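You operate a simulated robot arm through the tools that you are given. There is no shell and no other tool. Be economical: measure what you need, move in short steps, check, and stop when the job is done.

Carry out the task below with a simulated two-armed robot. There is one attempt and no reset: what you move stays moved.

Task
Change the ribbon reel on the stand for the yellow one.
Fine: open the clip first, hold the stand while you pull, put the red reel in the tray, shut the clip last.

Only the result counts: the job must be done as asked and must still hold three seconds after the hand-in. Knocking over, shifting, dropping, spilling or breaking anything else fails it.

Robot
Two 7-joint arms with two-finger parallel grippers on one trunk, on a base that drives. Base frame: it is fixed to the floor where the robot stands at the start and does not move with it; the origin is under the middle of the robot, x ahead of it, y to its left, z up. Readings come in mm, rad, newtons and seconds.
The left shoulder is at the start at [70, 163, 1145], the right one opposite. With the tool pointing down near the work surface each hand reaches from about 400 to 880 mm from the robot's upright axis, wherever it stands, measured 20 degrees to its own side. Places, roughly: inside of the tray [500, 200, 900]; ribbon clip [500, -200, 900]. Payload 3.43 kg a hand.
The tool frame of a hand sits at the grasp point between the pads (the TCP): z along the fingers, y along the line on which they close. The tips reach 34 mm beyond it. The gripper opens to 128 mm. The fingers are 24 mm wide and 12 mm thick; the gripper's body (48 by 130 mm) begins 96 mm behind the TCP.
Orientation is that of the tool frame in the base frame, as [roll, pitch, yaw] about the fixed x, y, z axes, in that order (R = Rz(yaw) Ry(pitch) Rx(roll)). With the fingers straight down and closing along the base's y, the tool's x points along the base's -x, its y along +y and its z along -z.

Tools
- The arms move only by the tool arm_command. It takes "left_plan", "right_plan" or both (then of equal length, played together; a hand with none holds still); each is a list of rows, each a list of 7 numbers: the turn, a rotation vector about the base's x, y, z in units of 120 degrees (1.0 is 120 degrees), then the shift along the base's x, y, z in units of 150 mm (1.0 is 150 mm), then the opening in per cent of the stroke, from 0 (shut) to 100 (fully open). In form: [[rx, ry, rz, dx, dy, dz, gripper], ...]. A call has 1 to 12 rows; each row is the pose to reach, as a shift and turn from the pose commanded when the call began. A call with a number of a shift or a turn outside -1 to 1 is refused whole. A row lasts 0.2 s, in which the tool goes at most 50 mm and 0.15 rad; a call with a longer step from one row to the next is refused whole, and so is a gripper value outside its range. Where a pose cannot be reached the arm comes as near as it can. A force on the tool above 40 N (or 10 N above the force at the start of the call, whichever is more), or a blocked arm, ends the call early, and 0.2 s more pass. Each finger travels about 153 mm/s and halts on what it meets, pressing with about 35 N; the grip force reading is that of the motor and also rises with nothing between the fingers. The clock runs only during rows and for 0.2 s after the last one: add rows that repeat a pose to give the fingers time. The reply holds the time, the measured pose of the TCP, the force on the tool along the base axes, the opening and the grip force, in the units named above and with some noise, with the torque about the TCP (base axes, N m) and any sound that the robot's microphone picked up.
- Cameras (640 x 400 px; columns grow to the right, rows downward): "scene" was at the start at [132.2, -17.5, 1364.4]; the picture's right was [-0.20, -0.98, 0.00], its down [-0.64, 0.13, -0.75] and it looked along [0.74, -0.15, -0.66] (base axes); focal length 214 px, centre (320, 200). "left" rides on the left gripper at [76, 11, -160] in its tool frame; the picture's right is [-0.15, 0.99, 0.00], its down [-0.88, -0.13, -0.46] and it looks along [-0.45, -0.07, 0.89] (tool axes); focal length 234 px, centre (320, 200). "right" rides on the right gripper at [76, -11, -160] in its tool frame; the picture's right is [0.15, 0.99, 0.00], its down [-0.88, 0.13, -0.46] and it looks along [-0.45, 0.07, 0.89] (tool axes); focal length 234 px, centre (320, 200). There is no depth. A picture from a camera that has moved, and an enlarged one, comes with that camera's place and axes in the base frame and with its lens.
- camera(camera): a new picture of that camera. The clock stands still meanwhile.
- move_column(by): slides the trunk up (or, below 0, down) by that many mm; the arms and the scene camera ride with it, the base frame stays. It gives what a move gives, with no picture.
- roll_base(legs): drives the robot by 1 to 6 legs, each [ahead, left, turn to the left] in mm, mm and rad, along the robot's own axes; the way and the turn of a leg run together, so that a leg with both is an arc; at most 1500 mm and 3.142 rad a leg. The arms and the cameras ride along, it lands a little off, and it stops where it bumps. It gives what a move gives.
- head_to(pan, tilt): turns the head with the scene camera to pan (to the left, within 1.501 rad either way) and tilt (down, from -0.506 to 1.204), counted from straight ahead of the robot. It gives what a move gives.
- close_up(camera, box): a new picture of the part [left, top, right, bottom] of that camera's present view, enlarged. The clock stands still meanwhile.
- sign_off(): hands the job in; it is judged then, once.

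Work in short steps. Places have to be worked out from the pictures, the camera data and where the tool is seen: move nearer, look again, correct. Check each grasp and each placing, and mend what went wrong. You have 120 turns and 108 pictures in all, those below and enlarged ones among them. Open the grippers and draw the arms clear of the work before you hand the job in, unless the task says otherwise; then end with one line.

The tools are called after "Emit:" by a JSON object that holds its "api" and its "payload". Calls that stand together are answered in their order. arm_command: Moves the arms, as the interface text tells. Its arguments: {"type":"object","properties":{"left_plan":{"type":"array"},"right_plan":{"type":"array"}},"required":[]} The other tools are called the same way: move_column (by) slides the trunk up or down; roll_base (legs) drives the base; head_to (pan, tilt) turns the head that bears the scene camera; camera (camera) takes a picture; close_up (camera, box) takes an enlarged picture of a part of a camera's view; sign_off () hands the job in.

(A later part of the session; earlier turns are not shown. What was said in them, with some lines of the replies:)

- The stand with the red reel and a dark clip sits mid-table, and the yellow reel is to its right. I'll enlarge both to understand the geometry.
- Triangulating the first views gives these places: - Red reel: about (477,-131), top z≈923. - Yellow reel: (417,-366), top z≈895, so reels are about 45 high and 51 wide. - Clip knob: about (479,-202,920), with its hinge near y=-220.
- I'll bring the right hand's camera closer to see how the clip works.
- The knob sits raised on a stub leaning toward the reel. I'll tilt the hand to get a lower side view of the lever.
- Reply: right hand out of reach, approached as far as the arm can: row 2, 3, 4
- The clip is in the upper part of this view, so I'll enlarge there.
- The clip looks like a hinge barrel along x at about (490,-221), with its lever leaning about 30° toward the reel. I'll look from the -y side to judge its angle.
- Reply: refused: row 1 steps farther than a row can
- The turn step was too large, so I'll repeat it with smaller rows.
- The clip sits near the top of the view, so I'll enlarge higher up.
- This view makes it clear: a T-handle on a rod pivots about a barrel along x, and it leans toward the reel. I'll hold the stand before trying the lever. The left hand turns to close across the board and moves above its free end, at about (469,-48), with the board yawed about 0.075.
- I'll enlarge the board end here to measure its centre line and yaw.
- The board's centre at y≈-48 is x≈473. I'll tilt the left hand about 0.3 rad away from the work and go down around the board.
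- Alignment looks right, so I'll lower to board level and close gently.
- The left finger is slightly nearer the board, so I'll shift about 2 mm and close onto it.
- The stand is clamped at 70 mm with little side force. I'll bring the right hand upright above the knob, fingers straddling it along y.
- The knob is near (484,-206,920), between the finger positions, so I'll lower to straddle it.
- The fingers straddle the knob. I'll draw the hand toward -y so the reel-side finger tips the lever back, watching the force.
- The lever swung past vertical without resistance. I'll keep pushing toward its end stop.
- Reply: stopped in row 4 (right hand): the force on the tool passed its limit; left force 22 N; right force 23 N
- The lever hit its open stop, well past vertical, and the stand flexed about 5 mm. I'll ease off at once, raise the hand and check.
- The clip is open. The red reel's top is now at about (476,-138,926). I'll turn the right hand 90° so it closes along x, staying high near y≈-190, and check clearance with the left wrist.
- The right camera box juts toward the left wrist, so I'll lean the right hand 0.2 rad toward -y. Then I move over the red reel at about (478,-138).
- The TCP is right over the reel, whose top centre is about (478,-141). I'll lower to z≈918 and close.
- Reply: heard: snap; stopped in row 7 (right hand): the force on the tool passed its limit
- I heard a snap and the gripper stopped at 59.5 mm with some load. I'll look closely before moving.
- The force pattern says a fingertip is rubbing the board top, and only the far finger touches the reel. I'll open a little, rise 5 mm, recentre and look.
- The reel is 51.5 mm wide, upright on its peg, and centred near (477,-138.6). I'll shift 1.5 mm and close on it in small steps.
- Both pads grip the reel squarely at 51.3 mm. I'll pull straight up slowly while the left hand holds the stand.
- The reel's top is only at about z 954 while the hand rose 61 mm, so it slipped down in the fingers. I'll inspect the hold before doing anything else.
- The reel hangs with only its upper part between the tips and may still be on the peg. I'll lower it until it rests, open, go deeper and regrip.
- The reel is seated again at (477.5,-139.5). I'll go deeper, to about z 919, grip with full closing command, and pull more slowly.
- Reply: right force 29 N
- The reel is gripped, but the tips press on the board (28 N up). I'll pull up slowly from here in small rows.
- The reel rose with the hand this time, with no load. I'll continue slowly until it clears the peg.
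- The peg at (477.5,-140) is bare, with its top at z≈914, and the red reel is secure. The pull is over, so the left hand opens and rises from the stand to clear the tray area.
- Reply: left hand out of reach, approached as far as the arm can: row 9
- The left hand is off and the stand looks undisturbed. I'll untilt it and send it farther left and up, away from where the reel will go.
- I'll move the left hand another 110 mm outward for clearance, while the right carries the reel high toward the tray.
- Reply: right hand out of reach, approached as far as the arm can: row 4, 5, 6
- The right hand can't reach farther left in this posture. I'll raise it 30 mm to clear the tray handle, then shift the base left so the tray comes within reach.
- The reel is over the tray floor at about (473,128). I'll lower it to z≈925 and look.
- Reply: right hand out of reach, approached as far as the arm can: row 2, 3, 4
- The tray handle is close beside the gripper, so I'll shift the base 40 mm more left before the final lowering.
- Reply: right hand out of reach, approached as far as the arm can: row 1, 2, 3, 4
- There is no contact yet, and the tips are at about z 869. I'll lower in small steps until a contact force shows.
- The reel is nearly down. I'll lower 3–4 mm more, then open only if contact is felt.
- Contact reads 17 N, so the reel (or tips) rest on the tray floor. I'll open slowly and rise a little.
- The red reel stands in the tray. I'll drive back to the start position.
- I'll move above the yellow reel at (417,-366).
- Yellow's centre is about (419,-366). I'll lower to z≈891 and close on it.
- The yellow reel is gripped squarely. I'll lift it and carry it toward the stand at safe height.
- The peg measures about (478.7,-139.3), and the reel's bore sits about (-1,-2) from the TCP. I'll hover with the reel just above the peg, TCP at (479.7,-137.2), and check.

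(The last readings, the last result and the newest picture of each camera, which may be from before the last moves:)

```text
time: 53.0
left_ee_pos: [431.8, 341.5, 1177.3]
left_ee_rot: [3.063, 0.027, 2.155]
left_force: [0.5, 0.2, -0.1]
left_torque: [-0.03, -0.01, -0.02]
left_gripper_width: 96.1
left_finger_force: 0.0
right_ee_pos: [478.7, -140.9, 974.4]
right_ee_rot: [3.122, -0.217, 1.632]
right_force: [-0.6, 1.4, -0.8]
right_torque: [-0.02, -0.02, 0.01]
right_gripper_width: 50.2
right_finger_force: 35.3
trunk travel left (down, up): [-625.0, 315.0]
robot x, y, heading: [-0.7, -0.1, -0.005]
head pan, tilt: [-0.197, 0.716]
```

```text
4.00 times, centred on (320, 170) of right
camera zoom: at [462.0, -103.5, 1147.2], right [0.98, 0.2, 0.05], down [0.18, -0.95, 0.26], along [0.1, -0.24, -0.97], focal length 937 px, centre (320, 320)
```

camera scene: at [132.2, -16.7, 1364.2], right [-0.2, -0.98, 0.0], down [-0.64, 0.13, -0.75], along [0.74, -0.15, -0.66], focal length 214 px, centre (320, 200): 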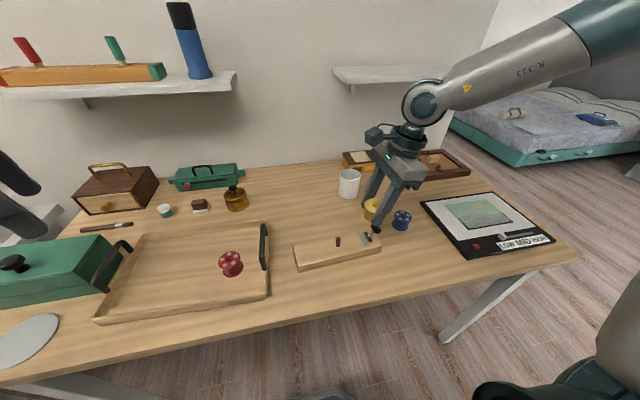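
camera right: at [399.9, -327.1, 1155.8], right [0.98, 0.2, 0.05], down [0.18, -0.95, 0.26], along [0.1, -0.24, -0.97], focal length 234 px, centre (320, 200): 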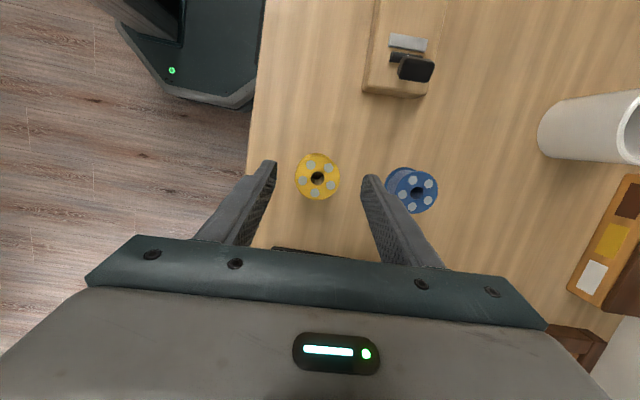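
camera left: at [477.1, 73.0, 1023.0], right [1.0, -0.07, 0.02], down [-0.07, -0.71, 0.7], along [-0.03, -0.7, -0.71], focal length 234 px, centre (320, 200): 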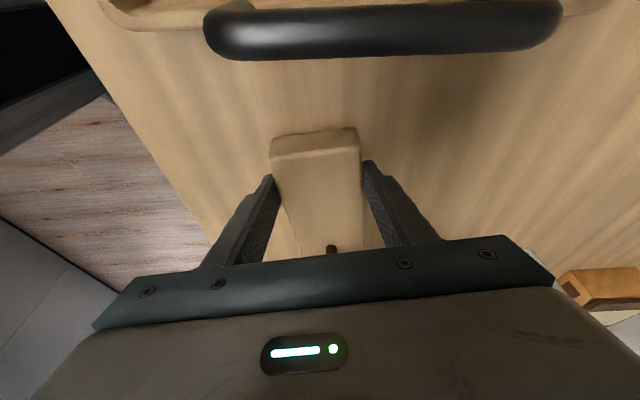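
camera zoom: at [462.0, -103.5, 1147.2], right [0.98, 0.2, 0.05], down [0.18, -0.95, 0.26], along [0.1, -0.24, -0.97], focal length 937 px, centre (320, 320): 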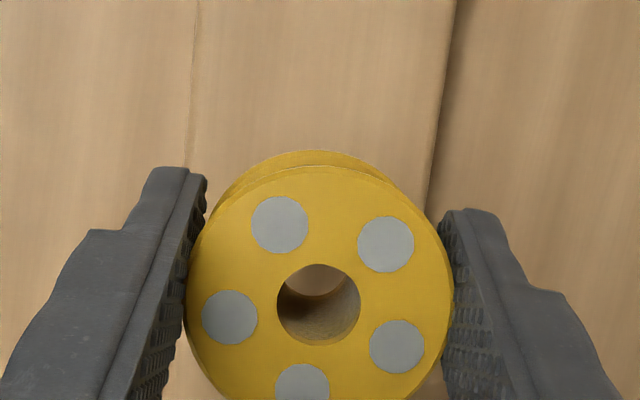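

Two cues agree the reel is about 3.5 mm too far to -y: the reading, and the peg seen below the reel. I'll correct and re-check.

Emit:
{"api": "arm_command", "payload": {"right_plan": [[0, 0, 0, 0.005, 0.023, -0.03, 0], [0, 0, 0, 0.005, 0.023, -0.06, 0], [0, 0, 0, 0.005, 0.023, -0.06, 0]]}}

Emit:
{"api": "close_up", "payload": {"camera": "scene", "box": [312, 205, 376, 245]}}

```text
time: 53.8
left_ee_pos: [431.5, 342.1, 1178.3]
left_ee_rot: [3.064, 0.026, 2.157]
left_force: [0.4, 0.6, 0.2]
left_torque: [-0.02, -0.01, 0.0]
left_gripper_width: 96.0
left_finger_force: 0.1
right_ee_pos: [479.6, -137.4, 963.9]
right_ee_rot: [3.124, -0.218, 1.632]
right_force: [-0.3, 0.7, -1.0]
right_torque: [0.0, 0.01, 0.02]
right_gripper_width: 50.3
right_finger_force: 34.9
trunk travel left (down, up): [-625.0, 315.0]
robot x, y, heading: [-0.8, -2.2, -0.004]
head pan, tilt: [-0.197, 0.716]
```

```text
10.00 times, centred on (344, 225) of scene
camera zoom: at [131.1, -18.9, 1364.4], right [-0.2, -0.98, 0.0], down [-0.64, 0.13, -0.75], along [0.74, -0.15, -0.66], focal length 2145 px, centre (80, -50)
```

zoom: 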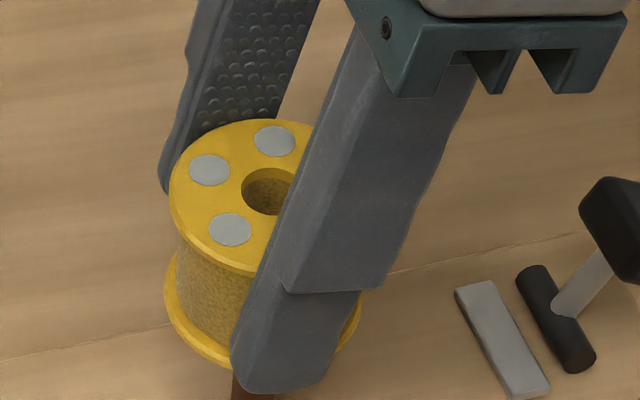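

The alignment now looks within 1 mm. I'll lower slowly and watch for force near TCP z≈955, where a miss would touch the peg.

Emit:
{"api": "arm_command", "payload": {"right_plan": [[0, 0, 0, 0, -0.003, -0.03, 0], [0, 0, 0, 0, -0.003, -0.05, 0], [0, 0, 0, 0, -0.003, -0.07, 0], [0, 0, 0, 0, -0.003, -0.09, 0], [0, 0, 0, 0, -0.003, -0.11, 0], [0, 0, 0, 0, -0.003, -0.13, 0]]}}

Emit:
{"api": "close_up", "payload": {"camera": "scene", "box": [312, 205, 376, 245]}}

Emit:
{"api": "close_up", "payload": {"camera": "right", "box": [280, 150, 360, 200]}}

```text
time: 55.0
left_ee_pos: [431.9, 340.2, 1179.3]
left_ee_rot: [3.062, 0.028, 2.156]
left_force: [-1.3, -0.1, -0.4]
left_torque: [0.01, -0.01, -0.02]
left_gripper_width: 95.9
left_finger_force: 0.2
right_ee_pos: [479.6, -138.8, 953.1]
right_ee_rot: [3.114, -0.221, 1.632]
right_force: [-6.9, -4.7, 19.7]
right_torque: [-0.21, 0.43, 0.06]
right_gripper_width: 50.3
right_finger_force: 34.5
trunk travel left (down, up): [-625.0, 315.0]
robot x, y, heading: [-4.1, -2.8, -0.007]
head pan, tilt: [-0.197, 0.716]
stopped in row 5 (right hand): the force on the tool passed its limit (the readings are from after the stop); the commanded pose is now the measured one
```

```text
10.00 times, centred on (344, 225) of scene
camera zoom: at [128.8, -19.7, 1364.7], right [-0.2, -0.98, 0.0], down [-0.64, 0.13, -0.76], along [0.74, -0.15, -0.66], focal length 2145 px, centre (80, -50)
```

zoom: 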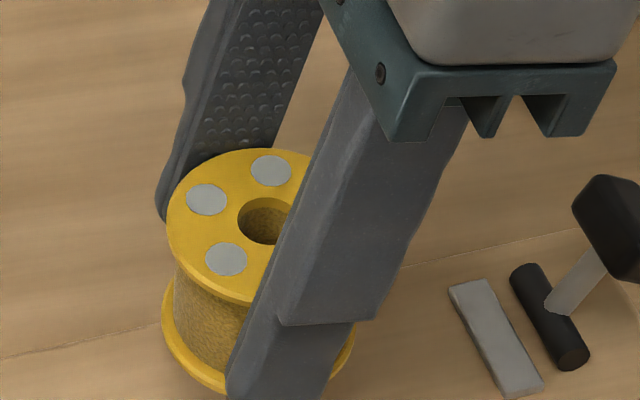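

```text
8.00 times, centred on (320, 175) of right
camera zoom: at [461.0, -102.0, 1126.1], right [0.98, 0.2, 0.06], down [0.18, -0.95, 0.25], along [0.11, -0.24, -0.97], focal length 1873 px, centre (320, 400)
```

zoom: 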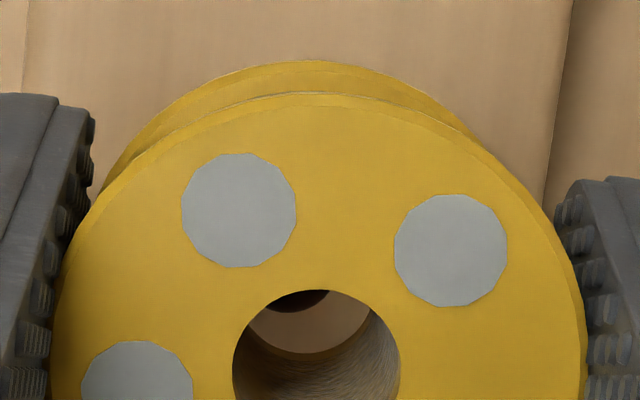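

The reel touched the peg. Through the bore I can see the peg offset toward +y, so I'll raise 4 mm and zoom in to measure it.

Emit:
{"api": "arm_command", "payload": {"right_plan": [[0, 0, 0, 0, 0, 0.027, 0], [0, 0, 0, 0, 0, 0.027, 0]]}}

Emit:
{"api": "close_up", "payload": {"camera": "right", "box": [300, 176, 340, 201]}}

```text
time: 55.6
left_ee_pos: [432.1, 340.8, 1179.2]
left_ee_rot: [3.063, 0.026, 2.156]
left_force: [0.4, 0.0, 0.5]
left_torque: [0.02, 0.01, -0.01]
left_gripper_width: 96.1
left_finger_force: 0.2
right_ee_pos: [480.6, -138.4, 955.2]
right_ee_rot: [3.116, -0.221, 1.632]
right_force: [-0.2, -0.6, -0.5]
right_torque: [0.04, 0.0, 0.02]
right_gripper_width: 50.2
right_finger_force: 34.5
trunk travel left (down, up): [-625.0, 315.0]
robot x, y, heading: [-3.9, 0.3, -0.006]
head pan, tilt: [-0.197, 0.716]
```

```text
16.00 times, centred on (320, 188) of right
camera zoom: at [462.9, -101.7, 1127.9], right [0.98, 0.2, 0.06], down [0.18, -0.95, 0.26], along [0.11, -0.24, -0.97], focal length 3747 px, centre (320, 384)
```

zoom: 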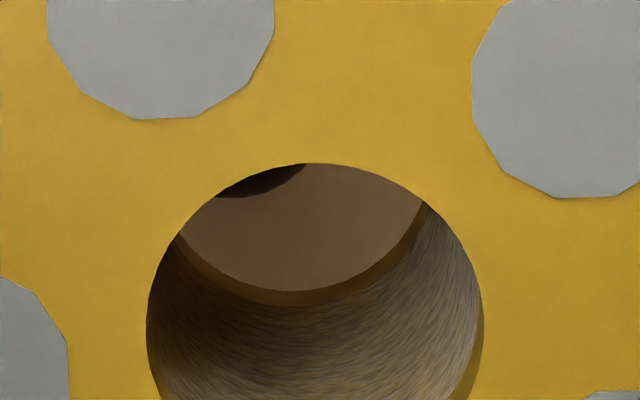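

Unloaded, the peg shows at the upper left of the bore, about 3–5 mm toward -x and 2 mm toward +y. I'll correct by (-3.5,+2.1) mm and look again.

Emit:
{"api": "arm_command", "payload": {"right_plan": [[0, 0, 0, -0.023, 0.014, 0.01, 0], [0, 0, 0, -0.023, 0.014, 0.01, 0]]}}

Emit:
{"api": "close_up", "payload": {"camera": "right", "box": [300, 176, 340, 201]}}

```text
time: 56.2
left_ee_pos: [431.8, 340.9, 1177.7]
left_ee_rot: [3.067, 0.027, 2.153]
left_force: [0.6, 0.1, -0.4]
left_torque: [0.0, 0.01, 0.0]
left_gripper_width: 96.1
left_finger_force: 0.1
right_ee_pos: [478.5, -136.3, 956.8]
right_ee_rot: [3.116, -0.223, 1.631]
right_force: [-0.9, 0.6, -0.4]
right_torque: [-0.05, -0.03, 0.03]
right_gripper_width: 50.1
right_finger_force: 34.8
trunk travel left (down, up): [-625.0, 315.0]
robot x, y, heading: [0.1, 1.9, -0.012]
head pan, tilt: [-0.197, 0.716]
```

```text
16.00 times, centred on (320, 188) of right
camera zoom: at [459.9, -99.3, 1130.2], right [0.98, 0.2, 0.06], down [0.18, -0.95, 0.25], along [0.1, -0.24, -0.97], focal length 3747 px, centre (320, 384)
```

zoom: 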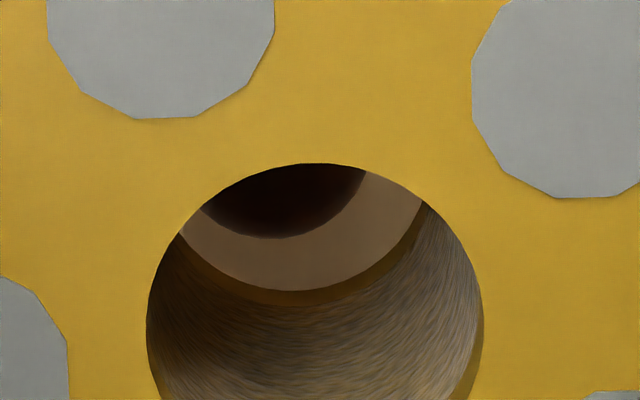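

Much better: the remaining offset is about (-1.3,+0.4) mm. I'll apply it and lower slowly.

Emit:
{"api": "arm_command", "payload": {"right_plan": [[0, 0, 0, -0.009, 0.003, 0, 0], [0, 0, 0, -0.009, 0.003, -0.02, 0], [0, 0, 0, -0.009, 0.003, -0.04, 0], [0, 0, 0, -0.009, 0.003, -0.06, 0], [0, 0, 0, -0.009, 0.003, -0.08, 0], [0, 0, 0, -0.009, 0.003, -0.1, 0]]}}

Emit:
{"api": "close_up", "payload": {"camera": "right", "box": [300, 176, 340, 201]}}

```text
time: 57.6
left_ee_pos: [432.4, 340.5, 1178.1]
left_ee_rot: [3.064, 0.026, 2.152]
left_force: [0.7, -0.8, 0.6]
left_torque: [-0.01, 0.01, 0.03]
left_gripper_width: 96.1
left_finger_force: 0.0
right_ee_pos: [477.2, -135.8, 941.5]
right_ee_rot: [3.115, -0.222, 1.632]
right_force: [-0.4, 1.0, 0.5]
right_torque: [-0.02, -0.03, 0.03]
right_gripper_width: 49.7
right_finger_force: 34.7
trunk travel left (down, up): [-625.0, 315.0]
robot x, y, heading: [-4.1, -0.9, -0.011]
head pan, tilt: [-0.197, 0.716]
```

```text
16.00 times, centred on (320, 188) of right
camera zoom: at [458.5, -98.8, 1114.7], right [0.98, 0.2, 0.06], down [0.18, -0.95, 0.25], along [0.1, -0.24, -0.97], focal length 3747 px, centre (320, 384)
```

zoom: 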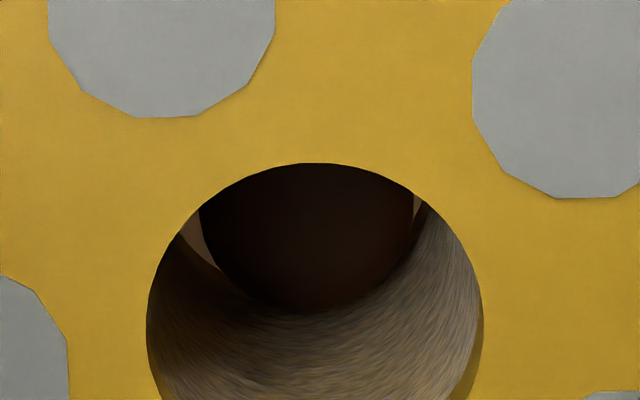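

The peg is inside the bore with no force. I'll continue down to seat it at about TCP z≈922.

Emit:
{"api": "arm_command", "payload": {"right_plan": [[0, 0, 0, 0, -0.003, -0.03, 0], [0, 0, 0, 0, -0.003, -0.06, 0], [0, 0, 0, 0, -0.003, -0.09, 0], [0, 0, 0, 0, -0.003, -0.105, 0], [0, 0, 0, 0, -0.003, -0.12, 0], [0, 0, 0, 0, -0.003, -0.13, 0]]}}

Emit:
{"api": "close_up", "payload": {"camera": "scene", "box": [300, 200, 396, 260]}}

```text
time: 59.0
left_ee_pos: [431.1, 340.1, 1178.7]
left_ee_rot: [3.063, 0.027, 2.154]
left_force: [0.7, 0.4, 0.6]
left_torque: [0.02, -0.01, 0.01]
left_gripper_width: 96.0
left_finger_force: 0.1
right_ee_pos: [475.4, -136.5, 923.5]
right_ee_rot: [3.11, -0.222, 1.633]
right_force: [0.4, -6.6, 23.7]
right_torque: [-0.52, 0.93, 0.31]
right_gripper_width: 50.2
right_finger_force: 34.9
trunk travel left (down, up): [-625.0, 315.0]
robot x, y, heading: [1.1, -4.6, -0.003]
head pan, tilt: [-0.197, 0.716]
heard: snap
```

```text
6.67 times, centred on (348, 230) of scene
camera zoom: at [129.3, -19.6, 1365.1], right [-0.2, -0.98, 0.0], down [-0.64, 0.13, -0.76], along [0.74, -0.15, -0.66], focal length 1430 px, centre (133, 0)
```

zoom: 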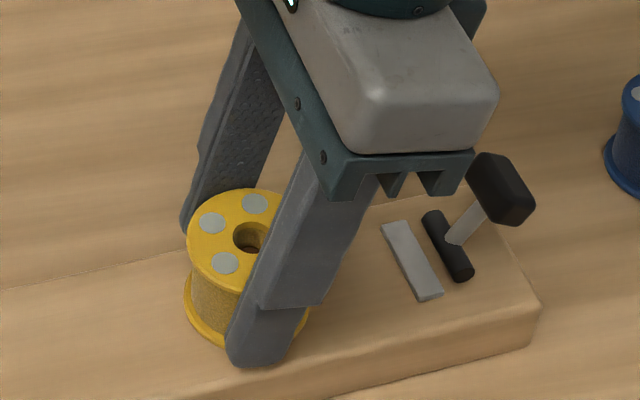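

A snap was heard and the reel sits on the board. I'll release and lift away.

Emit:
{"api": "arm_command", "payload": {"right_plan": [[0, 0, 0, 0, 0, 0, 41], [0, 0, 0, 0, 0, 0.0, 46], [0, 0, 0, 0, 0, 0.0, 52], [0, 0, 0, 0.01, 0, 0.02, 58], [0, 0, 0, 0.01, 0, 0.15, 58], [0, 0, 0, 0.01, 0, 0.35, 58], [0, 0, 0, 0.01, 0, 0.6, 58], [0, 0, 0, 0.01, -0.1, 0.85, 58], [0, 0, 0, 0.01, -0.3, 0.95, 58], [0, 0, 0, 0.01, -0.5, 0.95, 58]]}}

Emit:
{"api": "close_up", "payload": {"camera": "scene", "box": [270, 190, 430, 290]}}

Emit:
{"api": "camera", "payload": {"camera": "right"}}

```text
time: 61.2
left_ee_pos: [432.2, 340.2, 1178.8]
left_ee_rot: [3.064, 0.026, 2.153]
left_force: [0.7, 0.2, 0.3]
left_torque: [0.0, -0.01, 0.01]
left_gripper_width: 95.9
left_finger_force: 0.1
right_ee_pos: [478.7, -212.6, 1064.4]
right_ee_rot: [3.117, -0.219, 1.633]
right_force: [-0.1, -0.7, 0.4]
right_torque: [0.0, 0.0, -0.01]
right_gripper_width: 74.3
right_finger_force: 0.0
trunk travel left (down, up): [-625.0, 315.0]
robot x, y, heading: [-1.5, -0.7, -0.009]
head pan, tilt: [-0.197, 0.716]
```

```text
4.00 times, centred on (350, 240) of scene
camera zoom: at [130.8, -20.4, 1364.4], right [-0.2, -0.98, 0.0], down [-0.64, 0.13, -0.75], along [0.74, -0.15, -0.66], focal length 858 px, centre (200, 40)
```

zoom: 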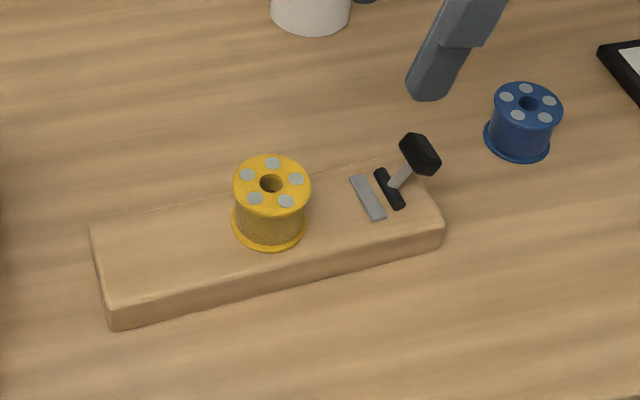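

```text
32 pictures are left
camera right: at [460.6, -175.3, 1237.5], right [0.98, 0.2, 0.06], down [0.18, -0.95, 0.25], along [0.1, -0.24, -0.97], focal length 234 px, centre (320, 200)
```

right: 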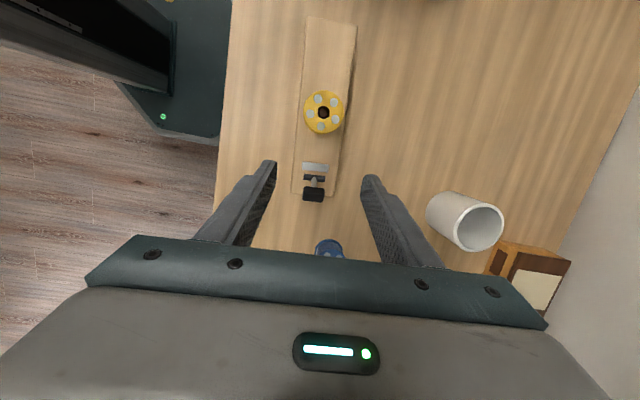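

The yellow reel is seated and the lever is still open. Pushing it shut ends on a stop that could slide the stand, so the left hand will hold the stand again. First I bring it back along its earlier path.

Emit:
{"api": "arm_command", "payload": {"left_plan": [[0, 0, 0, 0.08, -0.25, 0, 75], [0, 0, 0, 0.16, -0.5, 0, 75], [0, 0, 0, 0.25, -0.75, 0, 75], [-0.03, 0, -0.05, 0.25, -0.95, -0.1, 75], [-0.06, 0, -0.1, 0.25, -1, -0.3, 75], [-0.09, 0, -0.15, 0.25, -1, -0.4, 75], [-0.12, 0, -0.2, 0.25, -1, -0.4, 75], [-0.143, 0, -0.25, 0.25, -1, -0.4, 75]], "right_plan": [[0, 0, 0, 0, -0.1, 0, 40], [0, 0, 0, 0, -0.2, 0, 20], [0, 0, 0, 0.03, -0.3, 0, 0], [0, 0, 0, 0.05, -0.4, 0, 0], [0, 0, 0, 0.05, -0.5, 0, 0], [0, 0, 0, 0.05, -0.55, 0, 0], [0, 0, 0, 0.05, -0.55, 0, 0], [0, 0, 0, 0.05, -0.55, 0, 0]]}}

Emit:
{"api": "arm_command", "payload": {"left_plan": [[0, 0, 0, 0, -0.2, -0.1, 75], [0, 0, 0, 0, -0.4, -0.2, 75], [0, 0, 0, 0, -0.6, -0.3, 75], [0, 0, 0, 0, -0.8, -0.4, 75], [0, 0, 0, 0, -0.95, -0.5, 75]]}}

Emit:
{"api": "camera", "payload": {"camera": "scene"}}

```text
time: 63.0
left_ee_pos: [435.6, 167.0, 1121.5]
left_ee_rot: [-3.123, 0.307, 1.643]
left_force: [1.3, 0.0, 0.0]
left_torque: [-0.01, -0.03, 0.01]
left_gripper_width: 95.9
left_finger_force: 0.0
left hand out of reach, approached as far as the arm can: row 7, 8
right_ee_pos: [485.3, -294.6, 1063.8]
right_ee_rot: [3.114, -0.222, 1.633]
right_force: [-1.0, 0.3, -0.2]
right_torque: [0.04, -0.02, -0.01]
right_gripper_width: 0.2
right_finger_force: 33.1
trunk travel left (down, up): [-625.0, 315.0]
robot x, y, heading: [-0.9, -1.0, -0.008]
head pan, tilt: [-0.197, 0.716]
```

```text
time: 64.2
left_ee_pos: [436.9, 23.6, 1047.7]
left_ee_rot: [-3.122, 0.308, 1.644]
left_force: [0.0, -0.1, 0.4]
left_torque: [0.05, 0.0, 0.02]
left_gripper_width: 96.1
left_finger_force: 0.1
right_ee_pos: [485.0, -293.8, 1064.8]
right_ee_rot: [3.115, -0.221, 1.631]
right_force: [0.0, 0.5, -0.5]
right_torque: [0.03, -0.02, -0.02]
right_gripper_width: 0.0
right_finger_force: 32.8
trunk travel left (down, up): [-625.0, 315.0]
robot x, y, heading: [0.3, -1.3, -0.004]
head pan, tilt: [-0.197, 0.716]
```

```text
31 pictures are left
camera scene: at [131.3, -19.8, 1364.4], right [-0.2, -0.98, 0.0], down [-0.64, 0.13, -0.75], along [0.74, -0.15, -0.66], focal length 214 px, centre (320, 200)
```

scene: 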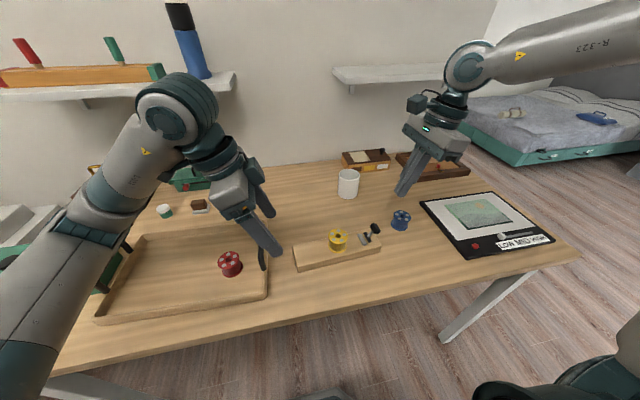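

I'll move the left hand above the free end of the board at about (472,-48).

Emit:
{"api": "arm_command", "payload": {"left_plan": [[0, 0, 0, 0.08, -0.16, 0, 80], [0, 0, 0, 0.16, -0.32, -0.05, 85], [0, 0, 0, 0.235, -0.478, -0.2, 85], [0, 0, 0, 0.235, -0.478, -0.42, 85]]}}

Emit:
{"api": "camera", "payload": {"camera": "left"}}

```text
time: 65.2
left_ee_pos: [473.6, -47.6, 983.7]
left_ee_rot: [-3.123, 0.307, 1.644]
left_force: [-0.2, 0.4, 0.2]
left_torque: [-0.04, 0.02, 0.0]
left_gripper_width: 108.8
left_finger_force: 0.0
right_ee_pos: [485.1, -292.3, 1064.3]
right_ee_rot: [3.117, -0.22, 1.633]
right_force: [0.7, 0.9, 0.0]
right_torque: [-0.06, 0.01, -0.03]
right_gripper_width: 0.2
right_finger_force: 32.6
trunk travel left (down, up): [-625.0, 315.0]
robot x, y, heading: [-2.4, -2.6, -0.006]
head pan, tilt: [-0.197, 0.716]
```

```text
30 pictures are left
camera left: at [479.3, 74.2, 1113.8], right [1.0, -0.07, 0.03], down [-0.07, -0.71, 0.7], along [-0.03, -0.7, -0.71], focal length 234 px, centre (320, 200)
```

left: 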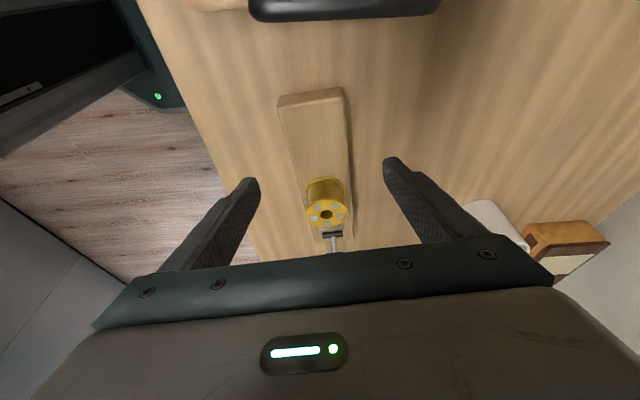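

I'll lower to board level with the fingers wide and check centring.

Emit:
{"api": "arm_command", "payload": {"left_plan": [[0, 0, 0, 0, 0, -0.2, 85], [0, 0, 0, 0, 0, -0.42, 85], [0, 0, 0, 0, 0, -0.605, 80], [0, 0, 0, 0, 0, -0.605, 62]]}}

Emit:
{"api": "close_up", "payload": {"camera": "left", "box": [200, 90, 460, 252]}}

```text
time: 66.2
left_ee_pos: [471.6, -45.2, 893.6]
left_ee_rot: [-3.122, 0.307, 1.643]
left_force: [-0.1, -0.7, -0.4]
left_torque: [0.02, -0.03, 0.02]
left_gripper_width: 79.3
left_finger_force: 0.1
right_ee_pos: [484.7, -293.7, 1063.9]
right_ee_rot: [3.114, -0.222, 1.63]
right_force: [0.1, 0.6, -0.7]
right_torque: [-0.01, 0.02, 0.02]
right_gripper_width: 0.0
right_finger_force: 33.0
trunk travel left (down, up): [-625.0, 315.0]
robot x, y, heading: [-1.8, -3.3, -0.01]
head pan, tilt: [-0.197, 0.716]
```

```text
2.46 times, centred on (330, 171) of left
camera zoom: at [477.6, 74.5, 1023.6], right [1.0, -0.07, 0.03], down [-0.07, -0.71, 0.7], along [-0.03, -0.7, -0.71], focal length 576 px, centre (295, 271)
```

zoom: 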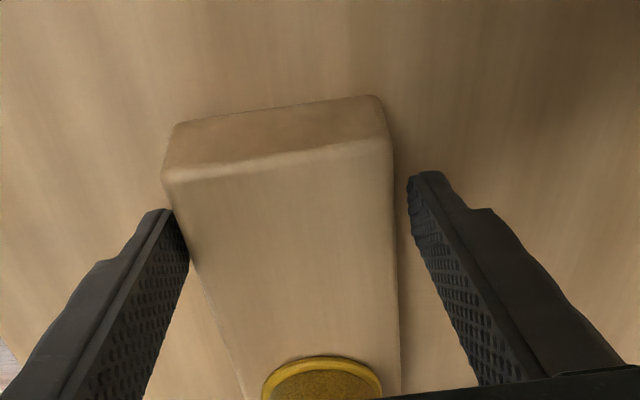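

The board sits about 1.5 mm toward -x of the finger centre, so I'll shift and close gently.

Emit:
{"api": "arm_command", "payload": {"left_plan": [[0, 0, 0, -0.01, 0, 0, 60], [0, 0, 0, -0.01, 0, 0, 57], [0, 0, 0, -0.01, 0, 0, 54], [0, 0, 0, -0.01, 0, 0, 51], [0, 0, 0, -0.01, 0, 0, 48], [0, 0, 0, -0.01, 0, 0, 45]]}}

Emit:
{"api": "close_up", "payload": {"camera": "right", "box": [240, 60, 400, 160]}}

```text
time: 67.6
left_ee_pos: [471.4, -45.8, 894.3]
left_ee_rot: [-3.121, 0.307, 1.643]
left_force: [-0.4, 0.1, -0.4]
left_torque: [-0.06, -0.05, 0.08]
left_gripper_width: 69.6
left_finger_force: 34.7
right_ee_pos: [484.6, -294.5, 1064.1]
right_ee_rot: [3.118, -0.221, 1.632]
right_force: [-0.2, 0.4, 0.0]
right_torque: [-0.03, 0.03, -0.01]
right_gripper_width: 0.0
right_finger_force: 33.2
trunk travel left (down, up): [-625.0, 315.0]
robot x, y, heading: [-2.7, -1.2, -0.003]
head pan, tilt: [-0.197, 0.716]
```

```text
4.00 times, centred on (320, 110) of right
camera zoom: at [467.3, -257.0, 1237.6], right [0.98, 0.2, 0.06], down [0.18, -0.95, 0.25], along [0.1, -0.24, -0.97], focal length 937 px, centre (320, 560)
```

zoom: 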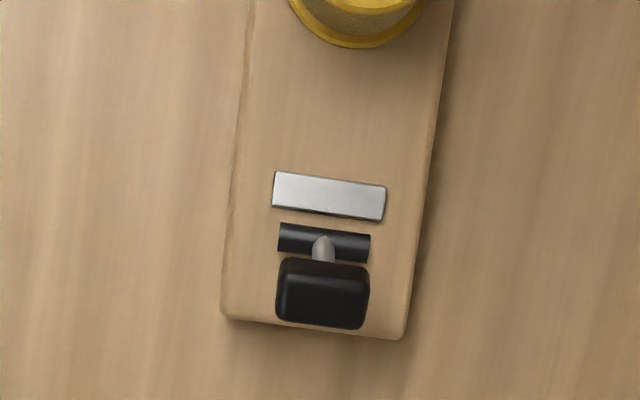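

The stand is held again. The knob centre is about (483,-248,905), and the right gripper is closed at (485,-293). I'll lower its tip to knob height behind the lever.

Emit:
{"api": "arm_command", "payload": {"right_plan": [[0, 0, 0, 0, 0, -0.3, 0], [0, 0, 0, 0, 0, -0.6, 0], [0, 0, 0, 0, 0, -0.87, 0]]}}

Emit:
{"api": "close_up", "payload": {"camera": "scene", "box": [320, 190, 432, 260]}}

```text
time: 68.4
left_ee_pos: [471.4, -46.3, 894.2]
left_ee_rot: [-3.124, 0.307, 1.642]
left_force: [0.1, 0.4, -0.1]
left_torque: [0.2, -0.1, -0.17]
left_gripper_width: 69.6
left_finger_force: 35.3
right_ee_pos: [486.4, -291.4, 934.7]
right_ee_rot: [3.115, -0.221, 1.631]
right_force: [-0.1, 0.4, 0.8]
right_torque: [-0.02, -0.03, -0.01]
right_gripper_width: 0.0
right_finger_force: 32.6
trunk travel left (down, up): [-625.0, 315.0]
robot x, y, heading: [-2.1, 0.1, -0.006]
head pan, tilt: [-0.197, 0.716]
```

```text
5.71 times, centred on (376, 225) of scene
camera zoom: at [131.5, -19.5, 1364.4], right [-0.2, -0.98, 0.0], down [-0.64, 0.13, -0.75], along [0.74, -0.15, -0.66], focal length 1226 px, centre (0, 57)
```

zoom: 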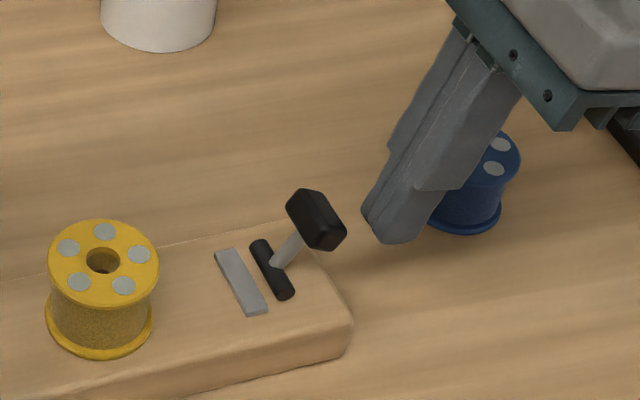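

The tip is level with the knob. I'll push toward +y in small steps.

Emit:
{"api": "arm_command", "payload": {"right_plan": [[0, 0, 0, 0, 0.06, 0, 0], [0, 0, 0, 0, 0.12, 0, 0], [0, 0, 0, 0, 0.18, 0, 0], [0, 0, 0, 0, 0.24, 0, 0], [0, 0, 0, 0, 0.27, 0, 0]]}}

Emit:
{"api": "close_up", "payload": {"camera": "scene", "box": [320, 190, 432, 260]}}

```text
time: 69.6
left_ee_pos: [471.4, -47.1, 893.8]
left_ee_rot: [-3.122, 0.308, 1.642]
left_force: [0.7, -0.1, 0.2]
left_torque: [-0.1, -0.23, 0.02]
left_gripper_width: 69.7
left_finger_force: 35.0
right_ee_pos: [485.1, -253.0, 934.2]
right_ee_rot: [3.116, -0.221, 1.633]
right_force: [0.1, -0.6, -0.3]
right_torque: [-0.01, -0.01, 0.01]
right_gripper_width: 0.0
right_finger_force: 33.1
trunk travel left (down, up): [-625.0, 315.0]
robot x, y, heading: [-2.4, -3.7, -0.007]
head pan, tilt: [-0.197, 0.716]
```

```text
5.71 times, centred on (376, 225) of scene
camera zoom: at [131.1, -19.4, 1364.4], right [-0.2, -0.98, 0.0], down [-0.64, 0.13, -0.75], along [0.74, -0.15, -0.66], focal length 1226 px, centre (0, 57)
```

zoom: 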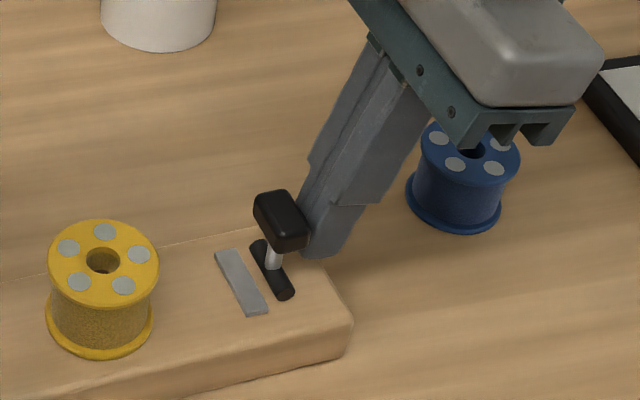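

The lever is upright now. I'll push another ~22 mm slowly toward its shut position.

Emit:
{"api": "arm_command", "payload": {"right_plan": [[0, 0, 0, 0, 0.04, 0, 0], [0, 0, 0, 0, 0.08, 0, 0], [0, 0, 0, 0, 0.11, 0, 0], [0, 0, 0, 0, 0.14, 0, 0]]}}

Emit:
{"api": "close_up", "payload": {"camera": "scene", "box": [320, 190, 432, 260]}}

```text
time: 70.5
left_ee_pos: [471.9, -44.8, 894.2]
left_ee_rot: [-3.126, 0.299, 1.644]
left_force: [-1.7, 2.6, 3.1]
left_torque: [0.25, -0.35, -0.05]
left_gripper_width: 70.0
left_finger_force: 34.9
right_ee_pos: [483.9, -239.1, 934.1]
right_ee_rot: [3.116, -0.213, 1.628]
right_force: [-1.1, -5.8, 6.9]
right_torque: [-0.1, 0.03, 0.03]
right_gripper_width: 0.0
right_finger_force: 32.9
trunk travel left (down, up): [-625.0, 315.0]
robot x, y, heading: [1.5, -0.9, -0.005]
head pan, tilt: [-0.197, 0.716]
stopped in row 4 (right hand): the force on the tool passed its limit (the readings are from after the stop); the commanded pose is now the measured one
```

```text
5.71 times, centred on (376, 225) of scene
camera zoom: at [129.9, -19.9, 1364.6], right [-0.2, -0.98, 0.0], down [-0.64, 0.13, -0.75], along [0.74, -0.15, -0.66], focal length 1226 px, centre (0, 57)
```

zoom: 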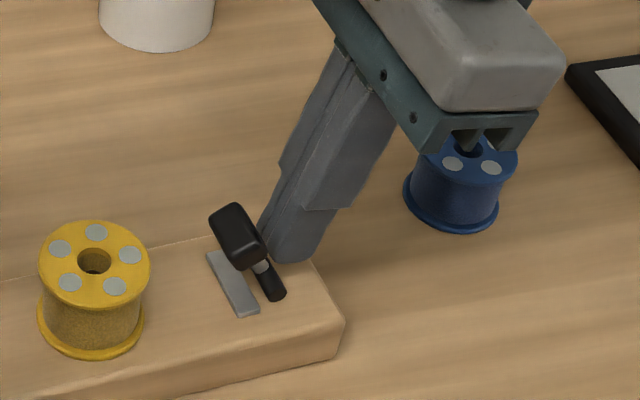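

The lever met its stop at what looks like its original shut angle. I'll back the right hand off, then compare.

Emit:
{"api": "arm_command", "payload": {"right_plan": [[0, 0, 0, 0, -0.05, 0, 0], [0, 0, 0, 0, -0.2, 0, 0], [0, 0, 0, 0, -0.35, 0.1, 0], [0, 0, 0, 0, -0.4, 0.4, 0], [0, 0, 0, 0, -0.4, 0.7, 0], [0, 0, 0, 0, -0.4, 1, 0]]}}

Emit:
{"api": "close_up", "payload": {"camera": "scene", "box": [280, 200, 450, 290]}}

Emit:
{"api": "close_up", "payload": {"camera": "right", "box": [240, 60, 400, 160]}}

```text
time: 71.9
left_ee_pos: [471.7, -45.0, 893.1]
left_ee_rot: [-3.125, 0.299, 1.643]
left_force: [-1.2, 0.8, 13.2]
left_torque: [-0.21, -0.54, 0.04]
left_gripper_width: 69.7
left_finger_force: 35.7
right_ee_pos: [486.1, -300.2, 1083.6]
right_ee_rot: [3.116, -0.212, 1.631]
right_force: [0.1, -0.8, -0.3]
right_torque: [-0.01, -0.02, 0.0]
right_gripper_width: 0.1
right_finger_force: 33.2
trunk travel left (down, up): [-625.0, 315.0]
robot x, y, heading: [-1.2, -0.6, -0.003]
head pan, tilt: [-0.197, 0.716]
```

```text
3.76 times, centred on (365, 245) of scene
camera zoom: at [129.8, -19.6, 1364.5], right [-0.2, -0.98, 0.0], down [-0.64, 0.13, -0.75], along [0.74, -0.15, -0.66], focal length 807 px, centre (151, 31)
```

zoom: 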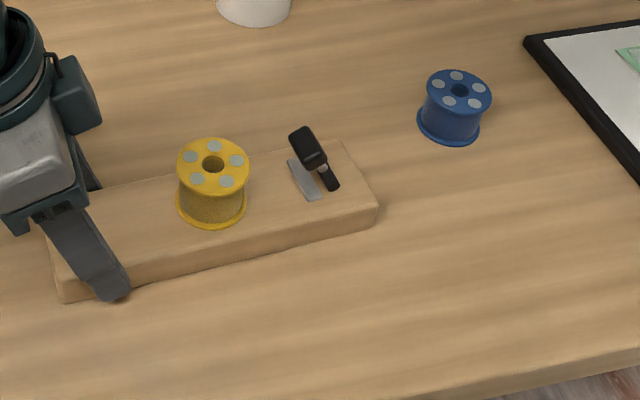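

```text
4.00 times, centred on (320, 110) of right
camera zoom: at [467.4, -263.2, 1256.5], right [0.98, 0.2, 0.06], down [0.17, -0.95, 0.26], along [0.1, -0.25, -0.96], focal length 937 px, centre (320, 560)
```

zoom: 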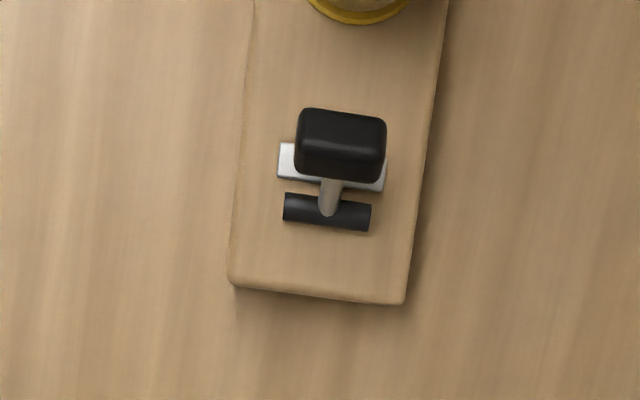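

The lever and stand match the original picture almost exactly. I'll release the stand and withdraw both arms.

Emit:
{"api": "arm_command", "payload": {"left_plan": [[0, 0, 0, 0, 0, 0, 58], [0, 0, 0, 0, 0, 0, 66], [0, 0, 0, 0, 0, 0, 74], [0, 0, 0, 0, 0.03, 0.12, 75], [0, 0, 0, 0, 0.06, 0.3, 75], [0, 0, 0, 0, 0.1, 0.55, 75], [0, 0, 0, 0, 0.15, 0.8, 75], [0, 0, 0, 0, 0.35, 1, 75], [0, 0, 0, 0, 0.65, 1, 75], [0, 0, 0, 0, 0.85, 1, 75]], "right_plan": [[0, 0, 0, 0, 0, 0.1, 20], [0, 0, 0, 0, 0, 0.2, 40], [0, 0, 0, 0, 0, 0.3, 50], [0, 0, 0, 0, 0, 0.4, 60], [0, 0, 0, 0, 0, 0.5, 60], [0, 0, 0, 0, 0, 0.6, 60], [0, 0, 0, 0, 0, 0.6, 60], [0, 0, 0, 0, 0, 0.6, 60], [0, 0, 0, 0, 0, 0.6, 60], [0, 0, 0, 0, 0, 0.6, 60]]}}

Emit:
{"api": "arm_command", "payload": {"left_plan": [[0.04, 0, 0, 0, 0.1, 0.15, 75], [0.08, 0, 0, 0, 0.3, 0.3, 75], [0.12, 0, 0.05, 0, 0.5, 0.45, 75], [0.143, 0, 0.1, 0, 0.7, 0.6, 75], [0.143, 0, 0.15, 0, 0.9, 0.7, 75], [0.143, 0, 0.2, 0, 1, 0.8, 75]]}}

Emit:
{"api": "camera", "payload": {"camera": "scene"}}

Emit:
{"api": "close_up", "payload": {"camera": "scene", "box": [280, 200, 450, 290]}}

```text
time: 74.1
left_ee_pos: [470.2, 85.6, 1045.1]
left_ee_rot: [-3.12, 0.298, 1.651]
left_force: [-0.2, 0.3, 0.9]
left_torque: [0.01, -0.02, 0.02]
left_gripper_width: 95.8
left_finger_force: 0.1
left hand out of reach, approached as far as the arm can: row 10
right_ee_pos: [487.3, -300.6, 1171.8]
right_ee_rot: [3.118, -0.213, 1.627]
right_force: [0.2, 0.6, 0.2]
right_torque: [0.02, -0.01, -0.01]
right_gripper_width: 77.1
right_finger_force: 0.1
trunk travel left (down, up): [-625.0, 315.0]
robot x, y, heading: [2.7, -2.3, -0.005]
head pan, tilt: [-0.197, 0.716]
```

```text
time: 75.5
left_ee_pos: [467.9, 237.6, 1163.9]
left_ee_rot: [3.078, 0.014, 2.055]
left_force: [0.0, -0.4, 0.4]
left_torque: [0.02, 0.01, -0.02]
left_gripper_width: 96.2
left_finger_force: 0.1
left hand out of reach, approached as far as the arm can: row 2
right_ee_pos: [486.3, -298.5, 1171.6]
right_ee_rot: [3.117, -0.212, 1.63]
right_force: [-0.2, 0.3, 0.1]
right_torque: [-0.01, 0.01, 0.0]
right_gripper_width: 76.5
right_finger_force: 0.1
trunk travel left (down, up): [-625.0, 315.0]
robot x, y, heading: [-0.4, -1.9, -0.007]
head pan, tilt: [-0.197, 0.716]
```

```text
22 pictures are left
camera scene: at [130.6, -19.7, 1364.4], right [-0.2, -0.98, 0.0], down [-0.64, 0.13, -0.75], along [0.74, -0.15, -0.66], focal length 214 px, centre (320, 200)
```

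scene: 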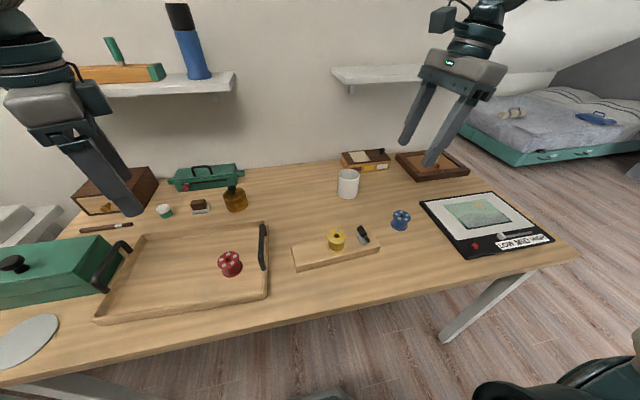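

```text
3.76 times, centred on (365, 245) of scene
camera zoom: at [130.6, -19.7, 1364.4], right [-0.2, -0.98, 0.0], down [-0.64, 0.13, -0.75], along [0.74, -0.15, -0.66], focal length 807 px, centre (151, 31)
```

zoom: 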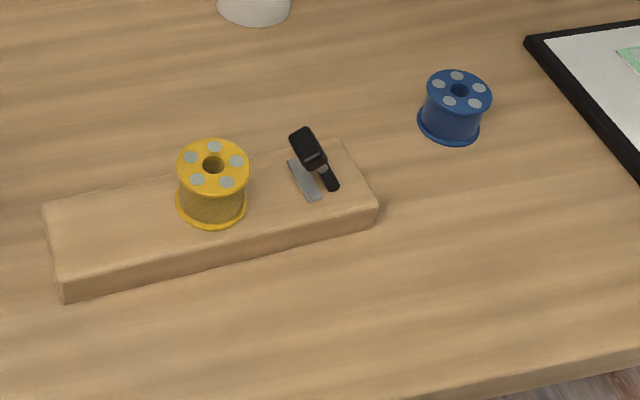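

The yellow reel is seated on the peg, the clip is shut, and the red reel stands in the tray. Both arms are clear and nothing else looks disturbed, so I'm handing the job in.

Emit:
{"api": "sign_off", "payload": {}}

```text
The job is handed in.
```

The yellow reel is on the stand, the red reel is in the tray, the clip is shut, and both arms are clear with grippers open.
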